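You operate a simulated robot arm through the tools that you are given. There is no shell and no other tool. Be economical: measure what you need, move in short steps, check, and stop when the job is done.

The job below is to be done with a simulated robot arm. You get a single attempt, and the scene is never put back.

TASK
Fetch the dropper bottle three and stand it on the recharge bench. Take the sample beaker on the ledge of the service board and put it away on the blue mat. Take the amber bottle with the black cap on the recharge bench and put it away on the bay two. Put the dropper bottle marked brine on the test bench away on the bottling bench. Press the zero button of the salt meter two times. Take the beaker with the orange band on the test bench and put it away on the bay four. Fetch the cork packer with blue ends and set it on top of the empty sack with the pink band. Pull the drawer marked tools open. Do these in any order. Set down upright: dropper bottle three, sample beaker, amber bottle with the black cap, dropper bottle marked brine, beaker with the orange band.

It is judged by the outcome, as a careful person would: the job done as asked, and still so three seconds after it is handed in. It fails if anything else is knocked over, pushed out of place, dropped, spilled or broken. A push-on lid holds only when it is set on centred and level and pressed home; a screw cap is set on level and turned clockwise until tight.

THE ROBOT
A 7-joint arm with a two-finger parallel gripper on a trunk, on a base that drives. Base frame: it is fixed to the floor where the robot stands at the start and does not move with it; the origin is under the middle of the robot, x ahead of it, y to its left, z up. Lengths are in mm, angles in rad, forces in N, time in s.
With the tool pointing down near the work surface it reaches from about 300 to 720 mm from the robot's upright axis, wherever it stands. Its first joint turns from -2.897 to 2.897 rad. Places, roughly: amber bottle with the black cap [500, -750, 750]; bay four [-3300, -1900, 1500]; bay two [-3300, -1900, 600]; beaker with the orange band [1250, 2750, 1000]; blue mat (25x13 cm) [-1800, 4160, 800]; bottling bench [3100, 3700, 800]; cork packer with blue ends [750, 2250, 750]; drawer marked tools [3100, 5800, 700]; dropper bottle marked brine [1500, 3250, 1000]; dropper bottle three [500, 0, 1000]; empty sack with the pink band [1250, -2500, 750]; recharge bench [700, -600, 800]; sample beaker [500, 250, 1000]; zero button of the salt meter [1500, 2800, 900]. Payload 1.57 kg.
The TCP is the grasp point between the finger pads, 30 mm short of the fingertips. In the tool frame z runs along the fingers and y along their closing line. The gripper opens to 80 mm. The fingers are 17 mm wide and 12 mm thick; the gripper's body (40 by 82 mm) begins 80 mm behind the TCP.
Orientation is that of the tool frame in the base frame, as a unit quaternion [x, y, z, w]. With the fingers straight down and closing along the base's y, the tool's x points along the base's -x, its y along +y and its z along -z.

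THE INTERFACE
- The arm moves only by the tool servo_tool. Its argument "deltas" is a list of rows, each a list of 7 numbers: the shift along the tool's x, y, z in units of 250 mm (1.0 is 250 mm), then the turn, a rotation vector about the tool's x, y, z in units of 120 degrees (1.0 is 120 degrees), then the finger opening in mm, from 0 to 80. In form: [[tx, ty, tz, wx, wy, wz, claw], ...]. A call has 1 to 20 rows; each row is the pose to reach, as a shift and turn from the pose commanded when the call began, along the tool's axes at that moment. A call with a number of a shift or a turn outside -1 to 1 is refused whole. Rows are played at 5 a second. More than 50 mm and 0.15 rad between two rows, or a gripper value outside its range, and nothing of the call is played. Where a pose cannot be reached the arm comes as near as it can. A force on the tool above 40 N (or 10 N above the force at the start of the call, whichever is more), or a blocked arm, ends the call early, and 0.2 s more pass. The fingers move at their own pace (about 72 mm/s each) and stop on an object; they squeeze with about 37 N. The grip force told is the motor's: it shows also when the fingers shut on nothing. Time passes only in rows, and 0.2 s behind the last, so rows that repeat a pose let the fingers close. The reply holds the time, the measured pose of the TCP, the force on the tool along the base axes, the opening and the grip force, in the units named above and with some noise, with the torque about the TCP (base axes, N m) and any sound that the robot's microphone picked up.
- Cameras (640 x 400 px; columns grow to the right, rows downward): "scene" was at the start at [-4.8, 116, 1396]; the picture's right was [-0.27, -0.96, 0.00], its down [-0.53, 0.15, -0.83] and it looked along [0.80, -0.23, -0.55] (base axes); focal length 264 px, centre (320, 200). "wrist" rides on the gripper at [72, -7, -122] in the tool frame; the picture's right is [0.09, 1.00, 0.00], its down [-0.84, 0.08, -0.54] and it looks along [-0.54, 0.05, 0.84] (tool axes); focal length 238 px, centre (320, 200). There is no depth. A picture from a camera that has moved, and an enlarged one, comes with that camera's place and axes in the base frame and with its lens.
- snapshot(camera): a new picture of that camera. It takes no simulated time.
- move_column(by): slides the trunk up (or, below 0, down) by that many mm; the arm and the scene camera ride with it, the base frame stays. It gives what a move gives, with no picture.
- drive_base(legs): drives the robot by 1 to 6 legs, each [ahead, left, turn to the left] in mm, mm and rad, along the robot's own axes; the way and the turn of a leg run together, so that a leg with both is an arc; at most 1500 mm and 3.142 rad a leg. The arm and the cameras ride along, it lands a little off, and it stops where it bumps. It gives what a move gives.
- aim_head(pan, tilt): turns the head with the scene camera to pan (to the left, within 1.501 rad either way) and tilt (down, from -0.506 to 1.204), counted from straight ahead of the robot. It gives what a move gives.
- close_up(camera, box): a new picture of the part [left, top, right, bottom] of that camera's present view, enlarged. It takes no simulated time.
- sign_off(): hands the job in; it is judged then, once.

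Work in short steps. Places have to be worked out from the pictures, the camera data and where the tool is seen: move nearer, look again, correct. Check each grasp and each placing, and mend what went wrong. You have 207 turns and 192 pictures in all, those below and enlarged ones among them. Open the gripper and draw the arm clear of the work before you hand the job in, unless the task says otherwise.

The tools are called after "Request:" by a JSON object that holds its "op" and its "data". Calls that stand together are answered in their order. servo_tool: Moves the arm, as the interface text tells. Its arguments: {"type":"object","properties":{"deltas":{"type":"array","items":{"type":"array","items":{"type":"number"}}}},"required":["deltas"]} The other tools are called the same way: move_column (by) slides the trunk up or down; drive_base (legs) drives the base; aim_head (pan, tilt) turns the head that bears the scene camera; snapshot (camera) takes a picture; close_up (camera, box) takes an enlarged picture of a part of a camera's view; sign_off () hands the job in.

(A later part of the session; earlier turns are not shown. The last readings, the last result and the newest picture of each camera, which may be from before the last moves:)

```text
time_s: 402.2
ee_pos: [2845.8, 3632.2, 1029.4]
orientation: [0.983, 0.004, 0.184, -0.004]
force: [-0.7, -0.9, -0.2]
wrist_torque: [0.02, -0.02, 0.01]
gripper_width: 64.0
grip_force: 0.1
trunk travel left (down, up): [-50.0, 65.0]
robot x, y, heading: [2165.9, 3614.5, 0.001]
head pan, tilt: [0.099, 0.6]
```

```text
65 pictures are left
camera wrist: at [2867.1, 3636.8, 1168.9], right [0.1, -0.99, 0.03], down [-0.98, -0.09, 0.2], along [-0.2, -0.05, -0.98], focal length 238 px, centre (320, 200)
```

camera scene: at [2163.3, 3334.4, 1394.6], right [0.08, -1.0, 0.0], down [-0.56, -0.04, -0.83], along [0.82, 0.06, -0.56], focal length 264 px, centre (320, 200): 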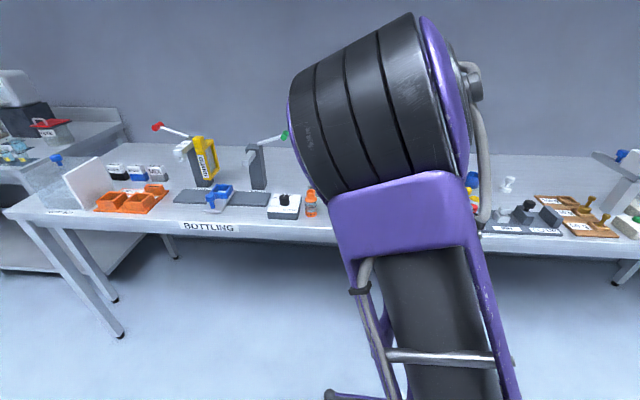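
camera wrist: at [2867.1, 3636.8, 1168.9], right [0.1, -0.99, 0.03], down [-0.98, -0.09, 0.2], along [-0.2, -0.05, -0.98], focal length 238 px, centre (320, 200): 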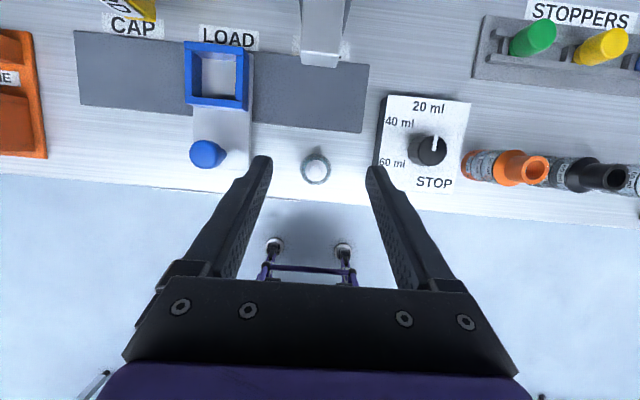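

BRINE stands upright on the bottling bench. I retract and raise the arm, turn back west, and strafe to the salt meter.

Request:
{"op": "servo_tool", "data": {"deltas": [[0.04, 0, -0.13, 0, 0, 0, 64], [-0.06, 0, -0.27, 0, 0, 0, 40], [-0.2, 0, -0.36, 0, 0, 0, 20], [-0.34, 0, -0.45, 0, 0, 0, 0], [-0.46, 0, -0.54, 0, 0, 0, 0], [-0.577, 0, -0.612, 0, 0, 0, 0]]}}

Request:
{"op": "drive_base", "data": {"legs": [[0, 0, -1.57], [0, 0, -1.57], [0, 790, 0], [180, 0, 0]]}}

Request:
{"op": "snapshot", "data": {"camera": "wrist"}}

Request:
{"op": "snapshot", "data": {"camera": "scene"}}

```text
time_s: 403.6
ee_pos: [2655.4, 3628.5, 1118.2]
orientation: [0.983, 0.005, 0.185, -0.005]
force: [0.5, 0.0, 1.0]
wrist_torque: [0.02, -0.01, 0.04]
gripper_width: 0.0
grip_force: 21.5
trunk travel left (down, up): [-50.0, 65.0]
robot x, y, heading: [2168.2, 3613.4, 0.001]
head pan, tilt: [0.099, 0.6]
```

```text
time_s: 420.6
ee_pos: [1488.8, 2814.5, 1119.3]
orientation: [0.002, 0.983, -0.003, -0.186]
force: [-0.1, 0.5, 0.2]
wrist_torque: [-0.02, 0.04, -0.01]
gripper_width: 0.0
grip_force: 21.2
trunk travel left (down, up): [-50.0, 65.0]
robot x, y, heading: [1976.0, 2823.0, 3.128]
head pan, tilt: [0.099, 0.6]
```

```text
64 pictures are left
camera wrist: at [1464.8, 2807.7, 1258.8], right [-0.08, 1.0, 0.03], down [0.98, 0.07, 0.2], along [0.2, 0.04, -0.98], focal length 238 px, centre (320, 200)
```

wrist: 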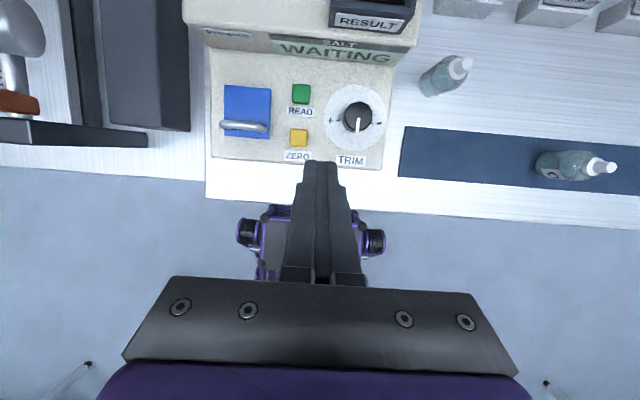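

```text
63 pictures are left
camera scene: at [1975.1, 2676.5, 1395.9], right [-0.06, 1.0, 0.0], down [0.55, 0.03, -0.83], along [-0.83, -0.05, -0.55], focal length 264 px, centre (320, 200)
```

scene: 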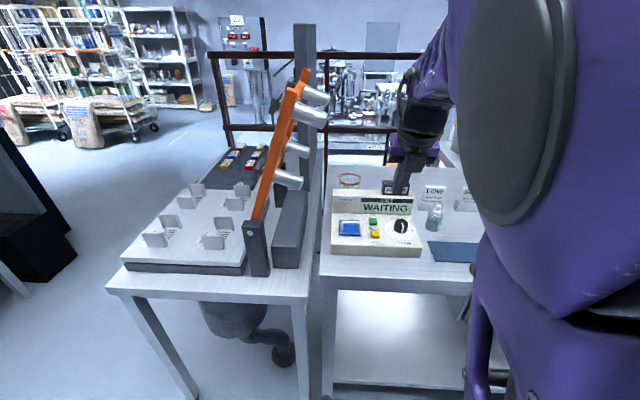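

The ZERO button is at about [1451, 2788, 952]. I make the closed fingers vertical and centre them above it.

Request:
{"op": "servo_tool", "data": {"deltas": [[0.047, -0.035, 0.018, 0, -0.06, 0, 0], [0.094, -0.07, 0.037, 0, -0.12, 0, 0], [0.141, -0.106, 0.055, 0, -0.178, 0, 0], [0.1, -0.106, 0.15, 0, -0.178, 0, 0], [0.05, -0.106, 0.28, 0, -0.178, 0, 0]]}}

Request:
{"op": "snapshot", "data": {"camera": "wrist"}}

Request:
{"op": "close_up", "data": {"camera": "scene", "box": [320, 160, 460, 270]}}

```text
time_s: 421.9
ee_pos: [1451.8, 2787.8, 1059.5]
orientation: [0.002, 1.0, -0.003, 0.0]
force: [0.0, 0.1, -0.4]
wrist_torque: [0.02, 0.02, 0.0]
gripper_width: 0.0
grip_force: 21.5
trunk travel left (down, up): [-50.0, 65.0]
robot x, y, heading: [1976.7, 2823.7, 3.121]
head pan, tilt: [0.099, 0.6]
```

```text
62 pictures are left
camera wrist: at [1378.0, 2780.9, 1180.6], right [-0.09, 1.0, -0.01], down [0.84, 0.08, 0.54], along [0.54, 0.04, -0.84], focal length 238 px, centre (320, 200)
```

wrist: 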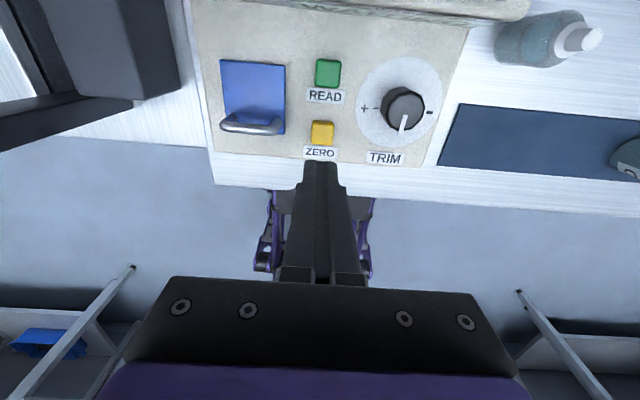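

```text
3.64 times, centred on (390, 215) of scene
camera zoom: at [1975.7, 2674.1, 1394.6], right [-0.08, 1.0, 0.0], down [0.56, 0.05, -0.83], along [-0.82, -0.07, -0.56], focal length 961 px, centre (66, 146)
```

zoom: 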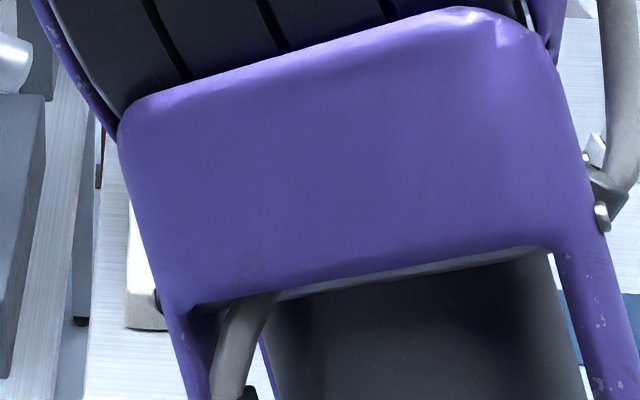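

Button at about [1447, 2787]. I nudge 5 mm and press down in small steps, watching for force or a click.

Request:
{"op": "servo_tool", "data": {"deltas": [[0.018, -0.004, 0.12, 0, 0, 0, 0], [0.018, -0.004, 0.24, 0, 0, 0, 0], [0.018, -0.004, 0.28, 0, 0, 0, 0], [0.018, -0.004, 0.296, 0, 0, 0, 0], [0.018, -0.004, 0.308, 0, 0, 0, 0]]}}

Request:
{"op": "snapshot", "data": {"camera": "wrist"}}

```text
time_s: 423.1
ee_pos: [1445.5, 2786.5, 980.7]
orientation: [0.002, 1.0, -0.003, 0.0]
force: [-0.1, 0.5, -0.5]
wrist_torque: [-0.02, 0.0, 0.01]
gripper_width: 0.0
grip_force: 21.3
trunk travel left (down, up): [-50.0, 65.0]
robot x, y, heading: [1972.0, 2823.6, 3.131]
head pan, tilt: [0.099, 0.6]
```

```text
60 pictures are left
camera wrist: at [1373.9, 2779.3, 1103.5], right [-0.09, 1.0, -0.01], down [0.84, 0.08, 0.54], along [0.54, 0.04, -0.84], focal length 238 px, centre (320, 200)
```

wrist: 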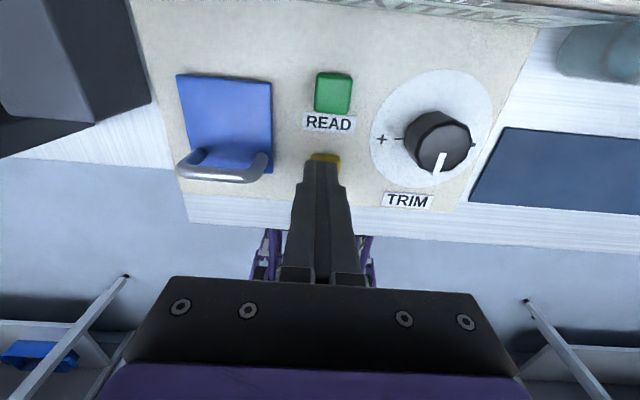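

The tip is over the button with no contact yet. I press down further in 2 mm steps.

Request:
{"op": "servo_tool", "data": {"deltas": [[0.014, 0, 0, 0, 0, 0, 0], [0.014, 0, 0.01, 0, 0, 0, 0], [0.014, 0, 0.02, 0, 0, 0, 0], [0.014, 0, 0.03, 0, 0, 0, 0], [0.014, 0, 0.04, 0, 0, 0, 0]]}}

```text
time_s: 424.2
ee_pos: [1443.3, 2785.3, 973.8]
orientation: [0.001, 1.0, -0.004, -0.002]
force: [0.8, -1.4, 17.4]
wrist_torque: [-0.06, -0.09, 0.0]
gripper_width: 0.0
grip_force: 20.8
trunk travel left (down, up): [-50.0, 65.0]
robot x, y, heading: [1978.2, 2822.0, 3.124]
head pan, tilt: [0.099, 0.6]
heard: click
```

A click: first press registered. I raise 15 mm to release it, then press a second time.

Request:
{"op": "servo_tool", "data": {"deltas": [[0, 0, -0.06, 0, 0, 0, 0], [0, 0, -0.06, 0, 0, 0, 0], [0, 0, -0.06, 0, 0, 0, 0]]}}

Request:
{"op": "servo_tool", "data": {"deltas": [[0, 0, 0.03, 0, 0, 0, 0], [0, 0, 0.045, 0, 0, 0, 0], [0, 0, 0.055, 0, 0, 0, 0], [0, 0, 0.063, 0, 0, 0, 0]]}}

```text
time_s: 425.1
ee_pos: [1443.2, 2785.8, 987.0]
orientation: [0.002, 1.0, -0.003, 0.0]
force: [-0.1, 1.0, 0.2]
wrist_torque: [-0.01, 0.05, -0.04]
gripper_width: 0.0
grip_force: 21.8
trunk travel left (down, up): [-50.0, 65.0]
robot x, y, heading: [1980.0, 2823.4, 3.127]
head pan, tilt: [0.099, 0.6]
```

```text
time_s: 426.1
ee_pos: [1442.7, 2786.5, 973.7]
orientation: [0.003, 1.0, -0.002, -0.002]
force: [1.7, -1.3, 18.3]
wrist_torque: [-0.04, -0.12, 0.0]
gripper_width: 0.0
grip_force: 21.7
trunk travel left (down, up): [-50.0, 65.0]
robot x, y, heading: [1976.5, 2823.8, 3.122]
head pan, tilt: [0.099, 0.6]
heard: click
```

Both presses clicked. I raise the tool, drive ahead 130 mm and look down behind the meter at the orange-banded beaker.

Request:
{"op": "servo_tool", "data": {"deltas": [[0, 0, -0.15, 0, 0, 0, 0], [0, 0, -0.35, 0, 0, 0, 40], [0, 0, -0.55, 0, 0, 0, 80], [0, 0, -0.75, 0, 0, 0, 80], [0, 0, -0.95, 0, 0, 0, 80]]}}

Request:
{"op": "drive_base", "data": {"legs": [[130, 0, 0.015]]}}

Request:
{"op": "snapshot", "data": {"camera": "wrist"}}

Request:
{"op": "aim_head", "data": {"pan": 0.3, "tilt": 0.6}}

Request:
{"op": "snapshot", "data": {"camera": "scene"}}

```text
time_s: 427.2
ee_pos: [1443.2, 2786.6, 1208.7]
orientation: [0.003, 1.0, -0.003, -0.001]
force: [0.0, -0.3, 0.9]
wrist_torque: [0.03, 0.02, -0.03]
gripper_width: 80.4
grip_force: 0.0
trunk travel left (down, up): [-50.0, 65.0]
robot x, y, heading: [1975.3, 2821.6, 3.125]
head pan, tilt: [0.099, 0.6]
```

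```text
time_s: 428.6
ee_pos: [1349.5, 2781.9, 1210.2]
orientation: [-0.006, 1.0, -0.003, -0.002]
force: [-0.3, 0.1, -0.4]
wrist_torque: [-0.02, 0.0, 0.0]
gripper_width: 80.2
grip_force: 0.0
trunk travel left (down, up): [-50.0, 65.0]
robot x, y, heading: [1878.9, 2824.0, 3.143]
head pan, tilt: [0.099, 0.6]
stopped in leg 1: the robot was blocked; the commanded pose is now the measured one
```

```text
59 pictures are left
camera wrist: at [1276.4, 2774.9, 1331.3], right [-0.1, 0.99, -0.01], down [0.84, 0.09, 0.54], along [0.54, 0.05, -0.84], focal length 238 px, centre (320, 200)
```

wrist: 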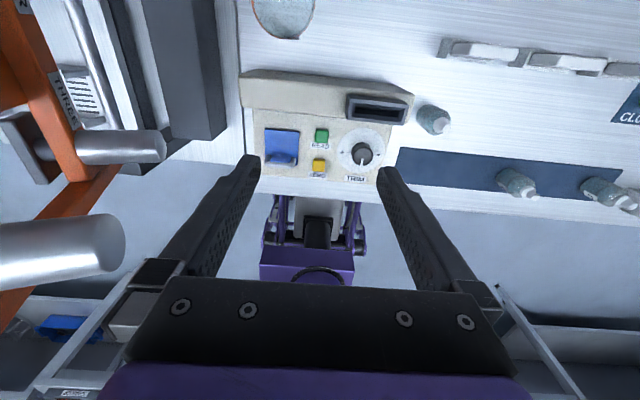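

```text
time_s: 429.3
ee_pos: [1349.0, 2782.1, 1210.7]
orientation: [-0.006, 1.0, -0.003, -0.001]
force: [0.1, 0.2, 0.5]
wrist_torque: [0.01, -0.03, -0.01]
gripper_width: 79.9
grip_force: 0.0
trunk travel left (down, up): [-50.0, 65.0]
robot x, y, heading: [1880.1, 2823.1, 3.145]
head pan, tilt: [0.3, 0.6]
```

```text
58 pictures are left
camera scene: at [1885.7, 2659.6, 1394.6], right [-0.29, 0.96, 0.0], down [0.54, 0.17, -0.83], along [-0.79, -0.24, -0.56], focal length 264 px, centre (320, 200)
```

scene: 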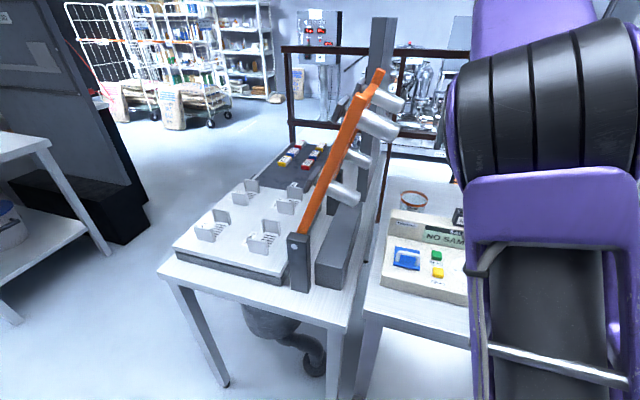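

The robot base touches the bench's shelf at this distance, which is fine. The beaker is at about [1243, 2727] behind the meter; I move over it and look.

Request:
{"op": "servo_tool", "data": {"deltas": [[0.12, -0.07, 0, 0, 0, 0, 80], [0.24, -0.14, 0, 0, 0, 0, 80], [0.38, -0.22, 0, 0, 0, 0, 80]]}}

Request:
{"op": "snapshot", "data": {"camera": "wrist"}}

```text
time_s: 430.1
ee_pos: [1280.5, 2741.4, 1210.6]
orientation: [-0.005, 1.0, -0.004, -0.001]
force: [-0.1, -0.2, 0.0]
wrist_torque: [-0.03, -0.03, 0.01]
gripper_width: 80.0
grip_force: 0.1
out of reach, approached as far as the arm can: row 3
trunk travel left (down, up): [-50.0, 65.0]
robot x, y, heading: [1879.1, 2826.9, 3.14]
head pan, tilt: [0.3, 0.6]
```

```text
57 pictures are left
camera wrist: at [1208.4, 2734.7, 1331.7], right [-0.1, 0.99, -0.01], down [0.84, 0.09, 0.54], along [0.54, 0.05, -0.84], focal length 238 px, centre (320, 200)
```

wrist: 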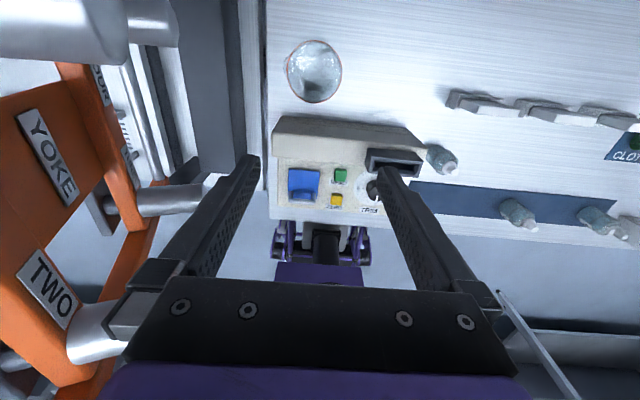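

The beaker's rim centre is at about [1231, 2728], 68 mm wide, but just out of reach at this height. I raise the trunk, lower the tool to z≈1115 and move over it.

Request:
{"op": "move_column", "data": {"by": 60}}

Request:
{"op": "servo_tool", "data": {"deltas": [[0, 0, 0.18, 0, 0, 0, 80], [0, 0, 0.36, 0, 0, 0, 80], [0, 0, 0.54, 0, 0, 0, 80], [0, 0, 0.62, 0, 0, 0, 80], [0.1, -0.03, 0.62, 0, 0, 0, 80], [0.196, -0.054, 0.62, 0, 0, 0, 80]]}}

Request:
{"op": "snapshot", "data": {"camera": "wrist"}}

```text
time_s: 431.1
ee_pos: [1281.1, 2742.2, 1269.5]
orientation: [-0.005, 1.0, -0.004, -0.001]
force: [-0.1, -0.3, -0.7]
wrist_torque: [0.01, 0.0, -0.03]
gripper_width: 80.0
grip_force: 0.1
trunk travel left (down, up): [-110.0, 5.0]
robot x, y, heading: [1881.0, 2830.4, 3.146]
head pan, tilt: [0.3, 0.6]
```

```text
time_s: 432.5
ee_pos: [1231.2, 2726.1, 1117.2]
orientation: [-0.006, 1.0, -0.003, -0.003]
force: [-0.2, 0.0, 0.4]
wrist_torque: [0.01, 0.04, 0.02]
gripper_width: 79.9
grip_force: 0.1
trunk travel left (down, up): [-110.0, 5.0]
robot x, y, heading: [1880.4, 2826.8, 3.145]
head pan, tilt: [0.3, 0.6]
```

```text
56 pictures are left
camera wrist: at [1159.3, 2719.4, 1237.7], right [-0.1, 0.99, -0.01], down [0.84, 0.09, 0.54], along [0.54, 0.05, -0.84], focal length 238 px, centre (320, 200)
```

wrist: 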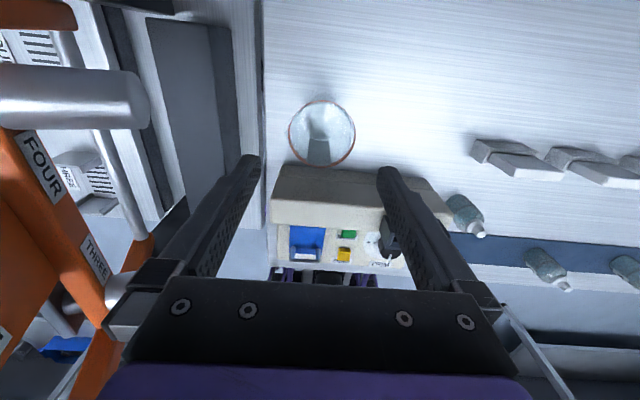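

The beaker is centred under the gripper. I descend carefully to z≈945 with 80 mm opening.

Request:
{"op": "servo_tool", "data": {"deltas": [[0, 0.004, 0.14, 0, 0, 0, 80], [0, 0.004, 0.28, 0, 0, 0, 80], [0, 0.004, 0.4, 0, 0, 0, 80], [0, 0.004, 0.5, 0, 0, 0, 80]]}}

Request:
{"op": "snapshot", "data": {"camera": "wrist"}}

```text
time_s: 433.5
ee_pos: [1230.0, 2727.0, 990.0]
orientation: [-0.006, 1.0, -0.003, -0.002]
force: [-0.3, -0.3, 0.2]
wrist_torque: [-0.01, 0.02, 0.0]
gripper_width: 80.0
grip_force: 0.0
trunk travel left (down, up): [-110.0, 5.0]
robot x, y, heading: [1882.4, 2823.5, 3.142]
head pan, tilt: [0.3, 0.6]
```

```text
55 pictures are left
camera wrist: at [1158.2, 2720.4, 1112.1], right [-0.1, 0.99, -0.01], down [0.84, 0.09, 0.54], along [0.54, 0.05, -0.84], focal length 238 px, centre (320, 200)
```

wrist: 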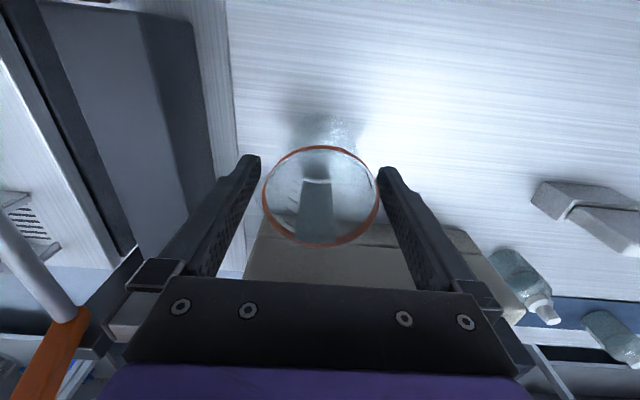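

The rim lies neatly between the fingers. I lower 45 mm, close, and lift slowly.

Request:
{"op": "servo_tool", "data": {"deltas": [[0, 0, 0.06, 0, 0, 0, 80], [0, 0, 0.12, 0, 0, 0, 80], [0, 0, 0.18, 0, 0, 0, 80], [0, 0, 0.18, 0, 0, 0, 70], [0, 0, 0.18, 0, 0, 0, 50], [0, 0, 0.18, 0, 0, 0, 30], [0, 0, 0.18, 0, 0, 0, 30]]}}

Request:
{"op": "servo_tool", "data": {"deltas": [[0, 0, -0.01, 0, 0, 0, 30], [0, 0, -0.03, 0, 0, 0, 30], [0, 0, -0.06, 0, 0, 0, 30], [0, 0, -0.11, 0, 0, 0, 30], [0, 0, -0.18, 0, 0, 0, 30]]}}

Request:
{"op": "snapshot", "data": {"camera": "wrist"}}

```text
time_s: 435.1
ee_pos: [1233.2, 2734.3, 949.8]
orientation: [-0.003, 1.0, -0.007, -0.005]
force: [0.0, 4.3, 9.3]
wrist_torque: [0.12, 0.01, 0.05]
gripper_width: 68.6
grip_force: 36.9
trunk travel left (down, up): [-110.0, 5.0]
robot x, y, heading: [1877.9, 2822.6, 3.145]
head pan, tilt: [0.3, 0.6]
```

```text
time_s: 436.3
ee_pos: [1229.3, 2723.8, 996.2]
orientation: [-0.009, 1.0, -0.005, -0.004]
force: [-0.4, 0.2, -0.8]
wrist_torque: [-0.01, 0.06, 0.01]
gripper_width: 68.9
grip_force: 36.6
trunk travel left (down, up): [-110.0, 5.0]
robot x, y, heading: [1880.5, 2823.3, -3.143]
head pan, tilt: [0.3, 0.6]
```

```text
54 pictures are left
camera wrist: at [1158.3, 2715.4, 1118.4], right [-0.11, 0.99, -0.01], down [0.84, 0.1, 0.53], along [0.53, 0.05, -0.85], focal length 238 px, centre (320, 200)
```

wrist: 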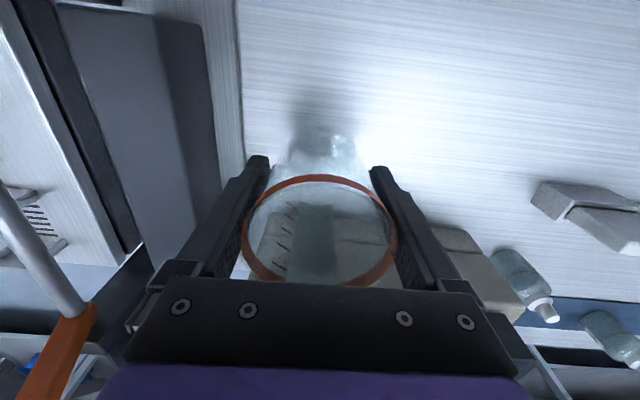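

The beaker is held. It must be re-gripped with a level tool for the high bay, so I carry it up and around the meter to a free place at the bench's east edge.

Request:
{"op": "servo_tool", "data": {"deltas": [[0, 0, -0.15, 0, 0, 0, 30], [0, 0, -0.3, 0, 0, 0, 30], [0, 0, -0.456, 0, 0, 0, 30], [0, 0.18, -0.47, 0, 0, 0, 30], [0, 0.36, -0.48, 0, 0, 0, 30], [0, 0.54, -0.49, 0, 0, 0, 30], [0, 0.72, -0.5, 0, 0, 0, 30], [-0.1, 0.85, -0.52, 0, 0, 0, 30], [-0.22, 0.96, -0.54, 0, 0, 0, 30]]}}

Request:
{"op": "servo_tool", "data": {"deltas": [[-0.15, 0.03, 0, 0, 0, 0, 30], [-0.3, 0.08, 0, 0, 0, 0, 30], [-0.45, 0.13, 0, 0, 0, 0, 30], [-0.6, 0.18, 0, 0, 0, 0, 30], [-0.68, 0.22, 0, 0, 0, 0, 30]]}}

Request:
{"op": "snapshot", "data": {"camera": "wrist"}}

Request:
{"op": "snapshot", "data": {"camera": "scene"}}

```text
time_s: 438.3
ee_pos: [1284.8, 2970.1, 1124.9]
orientation: [-0.006, 1.0, -0.003, -0.001]
force: [0.3, -0.2, -0.8]
wrist_torque: [0.0, -0.03, 0.01]
gripper_width: 68.8
grip_force: 37.0
trunk travel left (down, up): [-110.0, 5.0]
robot x, y, heading: [1877.5, 2826.0, 3.145]
head pan, tilt: [0.3, 0.6]
```

```text
time_s: 439.5
ee_pos: [1453.8, 3024.2, 1124.3]
orientation: [-0.006, 1.0, -0.004, -0.002]
force: [1.0, 1.0, 0.0]
wrist_torque: [-0.05, 0.01, 0.0]
gripper_width: 68.5
grip_force: 36.7
trunk travel left (down, up): [-110.0, 5.0]
robot x, y, heading: [1881.2, 2823.6, 3.144]
head pan, tilt: [0.3, 0.6]
```

```text
53 pictures are left
camera wrist: at [1381.1, 3017.9, 1245.2], right [-0.1, 0.99, -0.01], down [0.84, 0.09, 0.54], along [0.54, 0.05, -0.84], focal length 238 px, centre (320, 200)
```

wrist: 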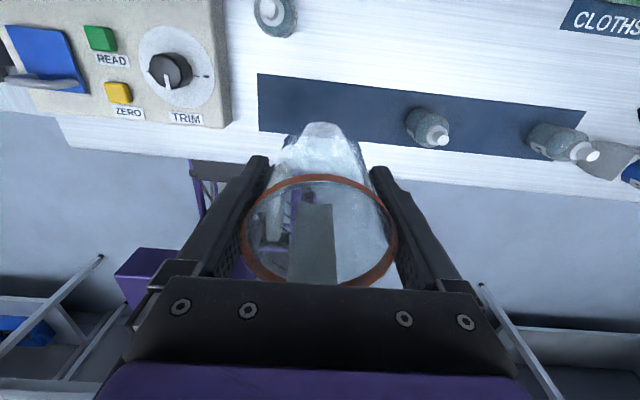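

```text
52 pictures are left
camera scene: at [1885.7, 2659.6, 1454.6], right [-0.3, 0.96, 0.0], down [0.54, 0.17, -0.83], along [-0.79, -0.24, -0.56], focal length 264 px, centre (320, 200)
```

scene: 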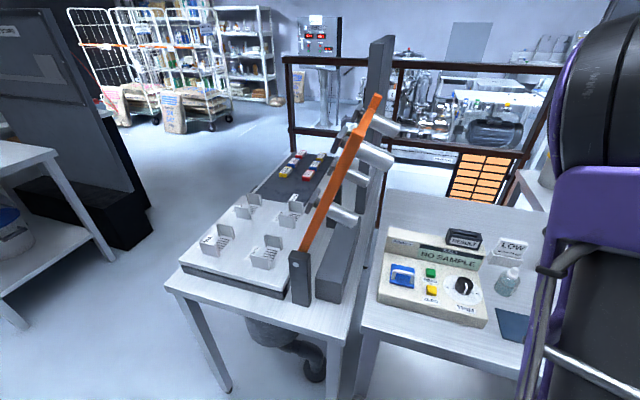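

The meter looks undisturbed. I lower the beaker onto the free strip here.

Request:
{"op": "servo_tool", "data": {"deltas": [[0, 0, 0.15, 0, 0, 0, 30], [0, 0, 0.3, 0, 0, 0, 30], [0, 0, 0.45, 0, 0, 0, 30], [0, 0, 0.58, 0, 0, 0, 30], [0, 0, 0.64, 0, 0, 0, 30], [0, 0, 0.66, 0, 0, 0, 30], [0, 0, 0.67, 0, 0, 0, 30], [0, 0, 0.68, 0, 0, 0, 30]]}}

Request:
{"op": "servo_tool", "data": {"deltas": [[0, 0, 0.008, 0, 0, 0, 30], [0, 0, 0.016, 0, 0, 0, 30], [0, 0, 0.024, 0, 0, 0, 30]]}}

```text
time_s: 441.3
ee_pos: [1453.9, 3022.4, 953.0]
orientation: [-0.005, 1.0, -0.002, -0.002]
force: [0.8, -0.1, 0.4]
wrist_torque: [-0.04, 0.02, 0.01]
gripper_width: 68.8
grip_force: 36.1
trunk travel left (down, up): [-110.0, 5.0]
robot x, y, heading: [1880.4, 2826.9, 3.143]
head pan, tilt: [0.3, 0.6]
```

```text
time_s: 442.1
ee_pos: [1453.7, 3024.8, 948.6]
orientation: [-0.004, 1.0, -0.003, -0.004]
force: [0.6, 0.9, 22.8]
wrist_torque: [0.03, 0.04, -0.03]
gripper_width: 69.1
grip_force: 36.7
trunk travel left (down, up): [-110.0, 5.0]
robot x, y, heading: [1882.8, 2823.4, 3.138]
head pan, tilt: [0.3, 0.6]
```

Contact. I release, rise clear, back the base off, and level the tool for a horizontal re-grip.

Request:
{"op": "servo_tool", "data": {"deltas": [[0, 0, -0.016, 0, 0, 0, 30], [0, 0, -0.018, 0, 0, 0, 72], [0, 0, -0.018, 0, 0, 0, 80], [0, 0, -0.018, 0, 0, 0, 80], [0, 0, -0.15, 0, 0, 0, 80], [0, 0, -0.33, 0, 0, 0, 80], [0, 0, -0.5, 0, 0, 0, 80]]}}

Request:
{"op": "drive_base", "data": {"legs": [[-280, 0, 0]]}}

Request:
{"op": "move_column", "data": {"by": -60}}

Request:
{"op": "servo_tool", "data": {"deltas": [[0, 0, 0, 0, 0.068, 0, 80], [0, 0, 0, 0, 0.136, 0, 80], [0, 0, 0, 0, 0.204, 0, 80], [0, 0, 0, 0, 0.272, 0, 80], [0, 0, 0, 0, 0.34, 0, 80], [0, 0, 0, 0, 0.408, 0, 80], [0, 0, 0, 0, 0.476, 0, 80], [0, 0, 0, 0, 0.544, 0, 80], [0, 0, 0, 0, 0.612, 0, 80], [0, 0, 0, 0, 0.68, 0, 80], [0, 0, 0, 0, 0.75, 0, 80]]}}

Request:
{"op": "snapshot", "data": {"camera": "wrist"}}

```text
time_s: 443.7
ee_pos: [1454.2, 3025.9, 1071.2]
orientation: [-0.005, 1.0, -0.003, -0.002]
force: [-0.2, 0.4, -0.2]
wrist_torque: [-0.01, 0.0, 0.01]
gripper_width: 79.9
grip_force: 0.0
trunk travel left (down, up): [-110.0, 5.0]
robot x, y, heading: [1879.1, 2827.2, 3.141]
head pan, tilt: [0.3, 0.6]
```

```text
time_s: 445.7
ee_pos: [1732.7, 3024.7, 1071.4]
orientation: [-0.005, 1.0, -0.003, -0.002]
force: [-0.1, 0.4, 0.1]
wrist_torque: [-0.02, 0.0, -0.01]
gripper_width: 79.8
grip_force: 0.1
trunk travel left (down, up): [-110.0, 5.0]
robot x, y, heading: [2157.5, 2826.7, 3.146]
head pan, tilt: [0.3, 0.6]
```

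```text
time_s: 446.7
ee_pos: [1732.9, 3023.4, 1011.8]
orientation: [-0.005, 1.0, -0.003, -0.001]
force: [0.4, -0.3, -0.9]
wrist_torque: [0.0, 0.0, -0.04]
gripper_width: 79.8
grip_force: 0.1
trunk travel left (down, up): [-50.0, 65.0]
robot x, y, heading: [2162.9, 2825.6, 3.147]
head pan, tilt: [0.3, 0.6]
```

```text
time_s: 449.1
ee_pos: [1733.5, 3025.3, 1011.1]
orientation: [0.0, -0.706, 0.004, 0.709]
force: [0.0, -0.3, 1.2]
wrist_torque: [0.01, -0.01, -0.01]
gripper_width: 80.1
grip_force: 0.1
trunk travel left (down, up): [-50.0, 65.0]
robot x, y, heading: [2153.8, 2827.2, 3.14]
head pan, tilt: [0.3, 0.6]
```

```text
51 pictures are left
camera wrist: at [1854.9, 3019.4, 1081.9], right [-0.01, 1.0, 0.09], down [0.54, 0.08, -0.84], along [-0.84, 0.04, -0.54], focal length 238 px, centre (320, 200)
```

wrist: 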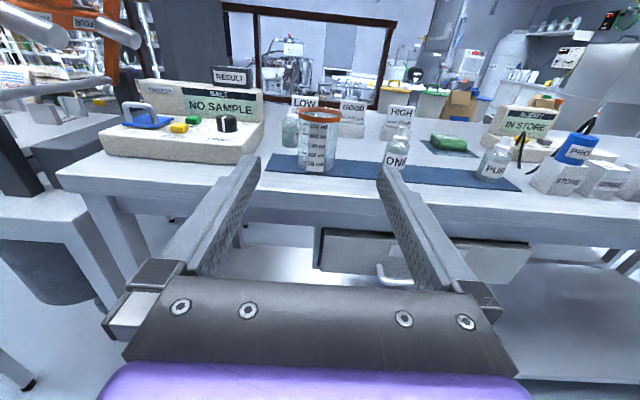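

The beaker stands upright in line with the tool. I lower to z≈948 and advance in two steps.

Request:
{"op": "servo_tool", "data": {"deltas": [[-0.09, 0, 0.1, 0, 0, 0, 80], [-0.18, 0, 0.22, 0, 0, 0, 80], [-0.252, 0, 0.36, 0, 0, 0, 80], [-0.252, 0, 0.54, 0, 0, 0, 80], [-0.252, 0, 0.72, 0, 0, 0, 80], [-0.252, 0, 0.86, 0, 0, 0, 80]]}}

Request:
{"op": "snapshot", "data": {"camera": "wrist"}}

```text
time_s: 450.5
ee_pos: [1517.1, 3021.0, 949.7]
orientation: [0.001, -0.706, 0.006, 0.708]
force: [0.7, -0.5, -1.0]
wrist_torque: [-0.01, 0.0, 0.05]
gripper_width: 80.1
grip_force: 0.1
trunk travel left (down, up): [-50.0, 65.0]
robot x, y, heading: [2153.0, 2823.6, 3.14]
head pan, tilt: [0.3, 0.6]
```

```text
50 pictures are left
camera wrist: at [1638.2, 3015.9, 1019.5], right [-0.01, 1.0, 0.09], down [0.54, 0.08, -0.84], along [-0.84, 0.04, -0.54], focal length 238 px, centre (320, 200)
```

wrist: 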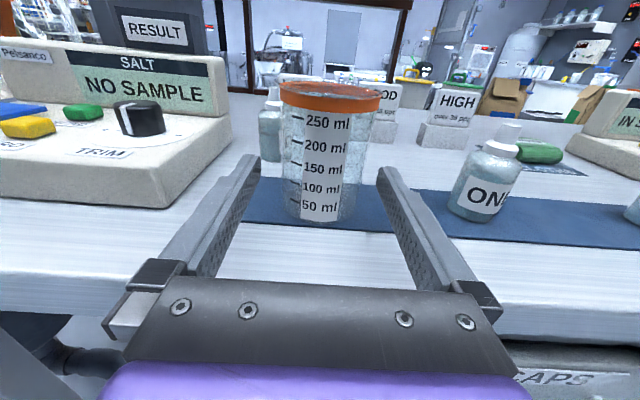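

Centred. I advance 60 mm, close and lift slowly.

Request:
{"op": "servo_tool", "data": {"deltas": [[0, 0.006, 0.08, 0, 0, 0, 80], [0, 0.006, 0.16, 0, 0, 0, 80], [0, 0.006, 0.235, 0, 0, 0, 80], [0, 0.006, 0.235, 0, 0, 0, 70], [0, 0.006, 0.235, 0, 0, 0, 50], [0, 0.006, 0.235, 0, 0, 0, 30], [0, 0.006, 0.235, 0, 0, 0, 30]]}}

Request:
{"op": "servo_tool", "data": {"deltas": [[0.01, 0, 0, 0, 0, 0, 30], [0.04, 0, 0, 0, 0, 0, 30], [0.09, 0, 0, 0, 0, 0, 30], [0.16, 0, 0, 0, 0, 0, 30], [0.25, 0, 0, 0, 0, 0, 30], [0.34, 0, -0.05, 0, 0, 0, 30], [0.4, 0, -0.2, 0, 0, 0, 30], [0.4, 0, -0.38, 0, 0, 0, 30], [0.4, 0, -0.56, 0, 0, 0, 30], [0.4, 0, -0.74, 0, 0, 0, 30]]}}

Request:
{"op": "snapshot", "data": {"camera": "wrist"}}

```text
time_s: 452.1
ee_pos: [1459.1, 3022.8, 949.2]
orientation: [0.003, -0.706, 0.006, 0.708]
force: [-2.2, 2.3, 2.4]
wrist_torque: [-0.03, 0.06, -0.07]
gripper_width: 67.7
grip_force: 36.6
trunk travel left (down, up): [-50.0, 65.0]
robot x, y, heading: [2156.6, 2827.9, 3.144]
head pan, tilt: [0.3, 0.6]
```

```text
time_s: 454.3
ee_pos: [1645.1, 3025.4, 1048.1]
orientation: [0.001, -0.706, 0.005, 0.708]
force: [0.0, 0.7, -0.9]
wrist_torque: [-0.03, 0.02, -0.01]
gripper_width: 67.5
grip_force: 36.8
trunk travel left (down, up): [-50.0, 65.0]
robot x, y, heading: [2160.9, 2823.6, 3.145]
head pan, tilt: [0.3, 0.6]
```

```text
49 pictures are left
camera wrist: at [1766.4, 3018.9, 1119.4], right [-0.01, 1.0, 0.09], down [0.54, 0.08, -0.84], along [-0.84, 0.04, -0.54], focal length 238 px, centre (320, 200)
```

wrist: 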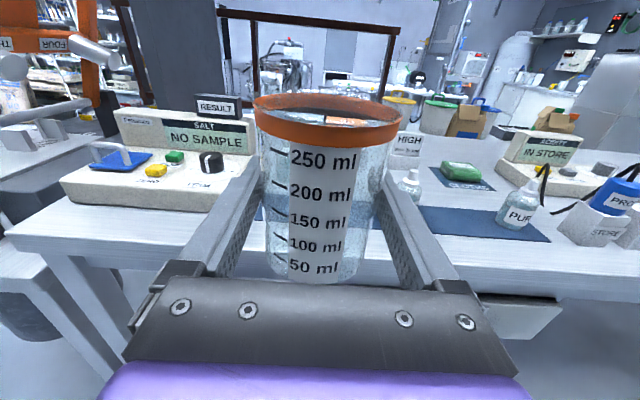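

The orange-banded beaker is held level. The route to the bays goes south out of the aisle, west through the gap at y≈1390, then around the cages as before.

Request:
{"op": "drive_base", "data": {"legs": [[0, 1430, 0], [1500, 0, 0], [1300, 0, 0], [0, 890, 0]]}}

Request:
{"op": "snapshot", "data": {"camera": "wrist"}}

```text
time_s: 489.8
ee_pos: [-1144.5, 714.0, 1048.2]
orientation: [0.001, -0.706, 0.005, 0.708]
force: [-1.4, -0.4, -0.9]
wrist_torque: [0.0, 0.02, -0.02]
gripper_width: 67.5
grip_force: 36.7
trunk travel left (down, up): [-50.0, 65.0]
robot x, y, heading: [-631.1, 512.2, 3.143]
head pan, tilt: [0.3, 0.6]
```

```text
48 pictures are left
camera wrist: at [-1023.5, 707.3, 1119.2], right [-0.01, 1.0, 0.09], down [0.54, 0.08, -0.84], along [-0.84, 0.04, -0.54], focal length 238 px, centre (320, 200)
```

wrist: 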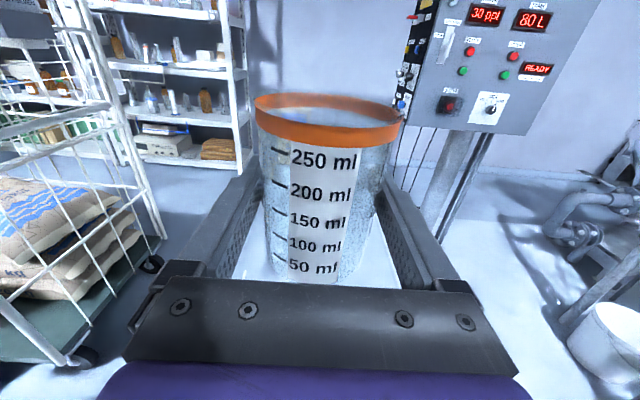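

Going well. I continue into the aisle in front of unit one.

Request:
{"op": "drive_base", "data": {"legs": [[1500, 0, 0], [250, 0, 0], [0, 1350, 0], [0, 600, 0]]}}

Request:
{"op": "aim_head", "data": {"pan": 0.2, "tilt": -0.1}}

Request:
{"op": "move_column", "data": {"by": 65}}

Request:
{"op": "snapshot", "data": {"camera": "scene"}}

```text
time_s: 517.2
ee_pos: [-2897.2, -1227.9, 1049.0]
orientation: [0.001, -0.706, 0.006, 0.708]
force: [-0.3, 0.4, -0.6]
wrist_torque: [0.02, -0.01, -0.01]
gripper_width: 68.0
grip_force: 37.4
trunk travel left (down, up): [-50.0, 65.0]
robot x, y, heading: [-2384.7, -1429.0, 3.137]
head pan, tilt: [0.3, 0.6]
```

```text
time_s: 518.3
ee_pos: [-2896.3, -1228.8, 1048.4]
orientation: [0.0, -0.706, 0.005, 0.708]
force: [0.1, 0.5, -1.1]
wrist_torque: [0.02, 0.0, 0.03]
gripper_width: 67.6
grip_force: 37.7
trunk travel left (down, up): [-50.0, 65.0]
robot x, y, heading: [-2380.5, -1429.0, 3.139]
head pan, tilt: [0.201, -0.099]
```

```text
time_s: 519.3
ee_pos: [-2896.1, -1228.7, 1114.6]
orientation: [0.0, -0.706, 0.005, 0.708]
force: [0.6, 0.4, -1.1]
wrist_torque: [-0.01, -0.01, 0.0]
gripper_width: 67.8
grip_force: 36.8
trunk travel left (down, up): [-115.0, 0.0]
robot x, y, heading: [-2382.1, -1427.5, 3.14]
head pan, tilt: [0.201, -0.099]
```

```text
47 pictures are left
camera scene: at [-2378.6, -1586.3, 1523.6], right [-0.2, 0.98, 0.0], down [-0.1, -0.02, -1.0], along [-0.98, -0.2, 0.1], focal length 264 px, centre (320, 200)
```

scene: 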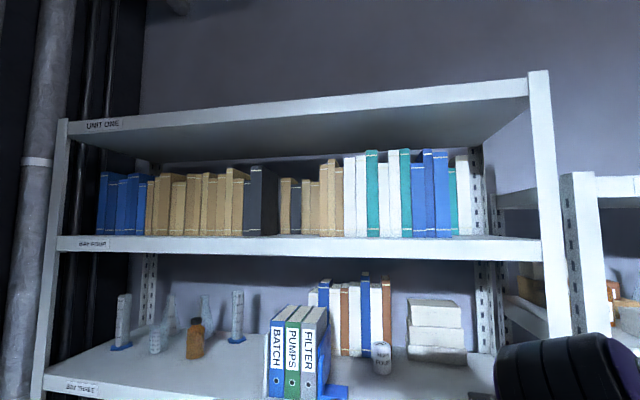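

Bay four's surface seems to have a free strip at least 200 mm deep in front of the binders. I strafe a bit south, bring the beaker up in front of the shelf, and check with the wrist camera.

Request:
{"op": "drive_base", "data": {"legs": [[0, 330, 0]]}}

Request:
{"op": "servo_tool", "data": {"deltas": [[0.1, -0.08, 0, 0, 0, 0, 30], [0.22, -0.16, 0, 0, 0, 0, 30], [0.34, -0.24, 0, 0, 0, 0, 30], [0.46, -0.32, 0, 0, 0, 0, 30], [0.58, -0.4, 0, 0, 0, 0, 30], [0.7, -0.48, 0, 0, 0, 0, 30], [0.82, -0.56, 0, 0, 0, 0, 30], [0.96, -0.6, 0, 0, 0, 0, 30]]}}

Request:
{"op": "servo_tool", "data": {"deltas": [[0.12, 0, 0, 0, 0, 0, 30], [0.24, 0, 0, 0, 0, 0, 30], [0.36, 0, 0, 0, 0, 0, 30], [0.48, 0, 0, 0, 0, 0, 30], [0.6, 0, 0, 0, 0, 0, 30], [0.72, 0, 0, 0, 0, 0, 30], [0.84, 0, 0, 0, 0, 0, 30]]}}

Request:
{"op": "snapshot", "data": {"camera": "wrist"}}

```text
time_s: 523.1
ee_pos: [-2898.8, -1555.6, 1113.6]
orientation: [0.0, -0.706, 0.004, 0.708]
force: [0.3, 0.3, -0.7]
wrist_torque: [0.01, 0.03, 0.01]
gripper_width: 67.8
grip_force: 36.6
trunk travel left (down, up): [-115.0, 0.0]
robot x, y, heading: [-2378.9, -1758.1, 3.137]
head pan, tilt: [0.201, -0.099]
```

```text
time_s: 524.9
ee_pos: [-2896.7, -1704.9, 1351.5]
orientation: [0.0, 0.709, -0.005, -0.705]
force: [-0.5, 0.1, -0.8]
wrist_torque: [-0.06, 0.01, 0.0]
gripper_width: 67.5
grip_force: 37.3
trunk travel left (down, up): [-115.0, 0.0]
robot x, y, heading: [-2381.6, -1753.0, 3.134]
head pan, tilt: [0.201, -0.099]
```

```text
time_s: 526.5
ee_pos: [-2895.6, -1701.7, 1564.6]
orientation: [-0.001, -0.706, 0.004, 0.708]
force: [0.4, 0.0, -1.2]
wrist_torque: [0.01, 0.0, 0.02]
gripper_width: 67.4
grip_force: 36.7
trunk travel left (down, up): [-115.0, 0.0]
robot x, y, heading: [-2381.6, -1753.3, 3.133]
head pan, tilt: [0.201, -0.099]
```

```text
46 pictures are left
camera wrist: at [-2774.1, -1708.6, 1635.3], right [0.0, 1.0, 0.09], down [0.54, 0.07, -0.84], along [-0.84, 0.04, -0.54], focal length 238 px, centre (320, 200)
```

wrist: 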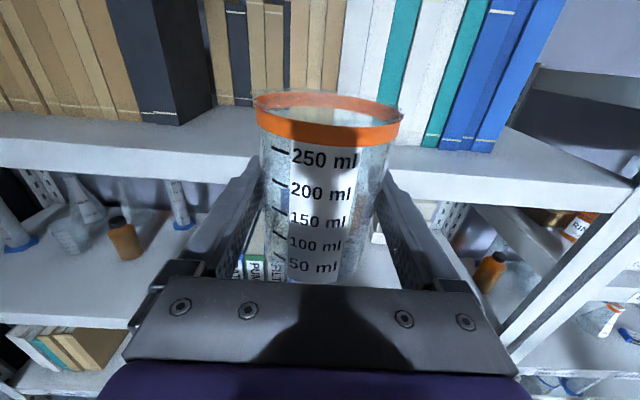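

There is a deep free pocket on bay four around y≈-1790 between the dark and white binders. I shift 88 mm south and drive ahead so the beaker goes over the shelf.

Request:
{"op": "servo_tool", "data": {"deltas": [[0.05, 0, 0, 0, 0, 0, 30], [0.07, 0, 0, 0, 0, 0, 30]]}}

Request:
{"op": "drive_base", "data": {"legs": [[0, 88, 0], [130, 0, 0]]}}

Request:
{"op": "snapshot", "data": {"camera": "wrist"}}

Request:
{"op": "aim_head", "data": {"pan": -0.1, "tilt": 0}}

Request:
{"op": "snapshot", "data": {"camera": "scene"}}

```text
time_s: 527.1
ee_pos: [-2894.8, -1703.1, 1582.2]
orientation: [0.0, -0.706, 0.004, 0.708]
force: [-0.5, 0.0, -0.3]
wrist_torque: [-0.01, -0.01, -0.03]
gripper_width: 67.5
grip_force: 37.0
trunk travel left (down, up): [-115.0, 0.0]
robot x, y, heading: [-2385.5, -1755.9, 3.136]
head pan, tilt: [0.201, -0.099]
```

```text
time_s: 529.5
ee_pos: [-3026.1, -1789.7, 1581.8]
orientation: [-0.001, -0.706, 0.004, 0.708]
force: [0.3, 0.7, -0.9]
wrist_torque: [0.0, 0.0, -0.02]
gripper_width: 67.5
grip_force: 37.2
trunk travel left (down, up): [-115.0, 0.0]
robot x, y, heading: [-2515.1, -1846.7, 3.135]
head pan, tilt: [0.201, -0.099]
```

```text
45 pictures are left
camera wrist: at [-2904.2, -1796.0, 1652.8], right [0.0, 1.0, 0.09], down [0.54, 0.07, -0.84], along [-0.84, 0.04, -0.54], focal length 238 px, centre (320, 200)
```

wrist: 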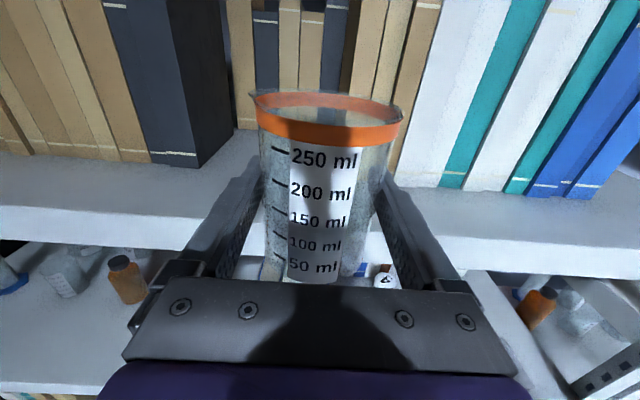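

```text
time_s: 530.3
ee_pos: [-3025.3, -1789.6, 1582.0]
orientation: [0.0, -0.706, 0.004, 0.708]
force: [-0.1, 0.9, -1.1]
wrist_torque: [-0.01, 0.01, 0.01]
gripper_width: 67.7
grip_force: 36.7
trunk travel left (down, up): [-115.0, 0.0]
robot x, y, heading: [-2513.2, -1843.6, 3.137]
head pan, tilt: [-0.099, 0.0]
```

```text
44 pictures are left
camera scene: at [-2514.4, -1975.8, 1514.8], right [0.1, 0.99, 0.0], down [0.0, 0.0, -1.0], along [-0.99, 0.1, 0.0], focal length 264 px, centre (320, 200)
```

scene: 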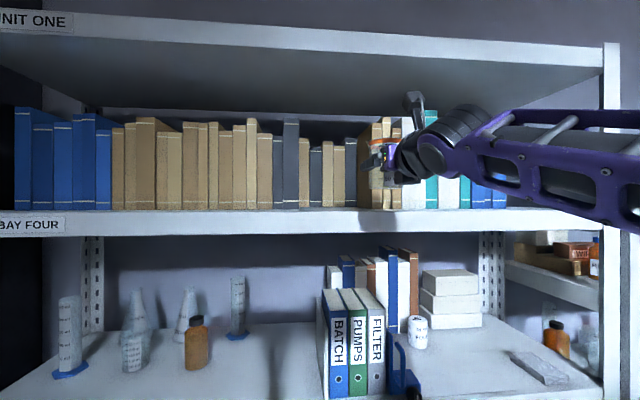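

Clear. I drive ahead another 140 mm, to put the beaker at x≈-3166, and lower it.

Request:
{"op": "drive_base", "data": {"legs": [[140, 0, 0]]}}

Request:
{"op": "servo_tool", "data": {"deltas": [[-0.05, 0, 0, 0, 0, 0, 30], [-0.1, 0, 0, 0, 0, 0, 30], [-0.12, 0, 0, 0, 0, 0, 30], [-0.13, 0, 0, 0, 0, 0, 30], [-0.14, 0, 0, 0, 0, 0, 30], [-0.15, 0, 0, 0, 0, 0, 30]]}}

Request:
{"op": "snapshot", "data": {"camera": "wrist"}}

```text
time_s: 531.6
ee_pos: [-3164.0, -1788.1, 1581.8]
orientation: [-0.002, -0.706, 0.003, 0.708]
force: [0.0, 0.5, -0.3]
wrist_torque: [-0.02, 0.03, 0.0]
gripper_width: 67.5
grip_force: 37.3
trunk travel left (down, up): [-115.0, 0.0]
robot x, y, heading: [-2651.6, -1846.1, 3.133]
head pan, tilt: [-0.099, 0.0]
```

```text
time_s: 533.0
ee_pos: [-3163.8, -1788.2, 1544.8]
orientation: [-0.002, -0.706, 0.002, 0.708]
force: [-0.2, 0.1, -0.9]
wrist_torque: [-0.01, -0.03, -0.02]
gripper_width: 67.6
grip_force: 37.2
trunk travel left (down, up): [-115.0, 0.0]
robot x, y, heading: [-2652.9, -1845.6, 3.134]
head pan, tilt: [-0.099, 0.0]
```

```text
43 pictures are left
camera wrist: at [-3043.2, -1794.5, 1615.4], right [0.0, 1.0, 0.09], down [0.54, 0.07, -0.84], along [-0.84, 0.04, -0.54], focal length 238 px, centre (320, 200)
```

wrist: 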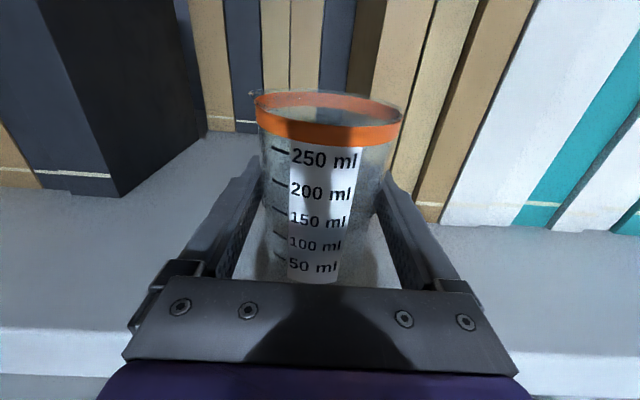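

I continue down in 2 mm steps until the beaker touches.

Request:
{"op": "servo_tool", "data": {"deltas": [[-0.008, 0, 0, 0, 0, 0, 30], [-0.016, 0, 0, 0, 0, 0, 30], [-0.024, 0, 0, 0, 0, 0, 30], [-0.032, 0, 0, 0, 0, 0, 30]]}}

```text
time_s: 534.0
ee_pos: [-3163.7, -1788.8, 1535.4]
orientation: [-0.001, -0.706, 0.003, 0.708]
force: [-0.2, 0.2, -0.6]
wrist_torque: [-0.02, 0.0, 0.0]
gripper_width: 67.7
grip_force: 37.1
trunk travel left (down, up): [-115.0, 0.0]
robot x, y, heading: [-2652.5, -1843.1, 3.138]
head pan, tilt: [-0.099, 0.0]
```

Request:
{"op": "servo_tool", "data": {"deltas": [[-0.008, 0, 0, 0, 0, 0, 30], [-0.016, 0, 0, 0, 0, 0, 30], [-0.024, 0, 0, 0, 0, 0, 30], [-0.032, 0, 0, 0, 0, 0, 30]]}}

```text
time_s: 535.0
ee_pos: [-3163.2, -1789.3, 1531.1]
orientation: [-0.001, -0.704, 0.004, 0.711]
force: [-3.6, -0.1, 22.2]
wrist_torque: [0.17, -0.03, 0.06]
gripper_width: 67.3
grip_force: 36.6
trunk travel left (down, up): [-115.0, 0.0]
robot x, y, heading: [-2654.9, -1843.4, 3.127]
head pan, tilt: [-0.099, 0.0]
```

Contact (22 N). I ease off, open, and withdraw straight back.

Request:
{"op": "servo_tool", "data": {"deltas": [[0.016, 0, 0, 0, 0, 0, 30], [0.018, 0, 0, 0, 0, 0, 69], [0.018, 0, 0, 0, 0, 0, 74], [0.018, 0, 0, 0, 0, 0, 80], [0.018, 0, 0, 0, 0, 0, 80]]}}

Request:
{"op": "drive_base", "data": {"legs": [[-200, 0, 0]]}}

Request:
{"op": "snapshot", "data": {"camera": "wrist"}}

```text
time_s: 536.2
ee_pos: [-3165.1, -1788.5, 1533.5]
orientation: [-0.001, -0.706, 0.003, 0.708]
force: [0.0, -0.2, -0.2]
wrist_torque: [-0.01, -0.01, -0.01]
gripper_width: 80.1
grip_force: 0.1
trunk travel left (down, up): [-115.0, 0.0]
robot x, y, heading: [-2649.4, -1848.1, 3.132]
head pan, tilt: [-0.099, 0.0]
```

```text
time_s: 537.8
ee_pos: [-2966.7, -1790.1, 1531.8]
orientation: [0.0, -0.706, 0.004, 0.708]
force: [0.3, -0.3, -0.5]
wrist_torque: [-0.01, 0.02, 0.01]
gripper_width: 80.0
grip_force: 0.0
trunk travel left (down, up): [-115.0, 0.0]
robot x, y, heading: [-2454.3, -1845.6, 3.134]
head pan, tilt: [-0.099, 0.0]
```

```text
42 pictures are left
camera wrist: at [-2844.8, -1796.1, 1604.0], right [0.0, 1.0, 0.09], down [0.54, 0.07, -0.84], along [-0.84, 0.04, -0.54], focal length 238 px, centre (320, 200)
```

wrist: 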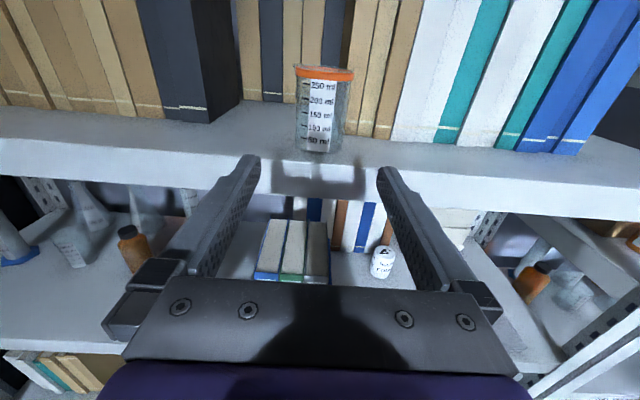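

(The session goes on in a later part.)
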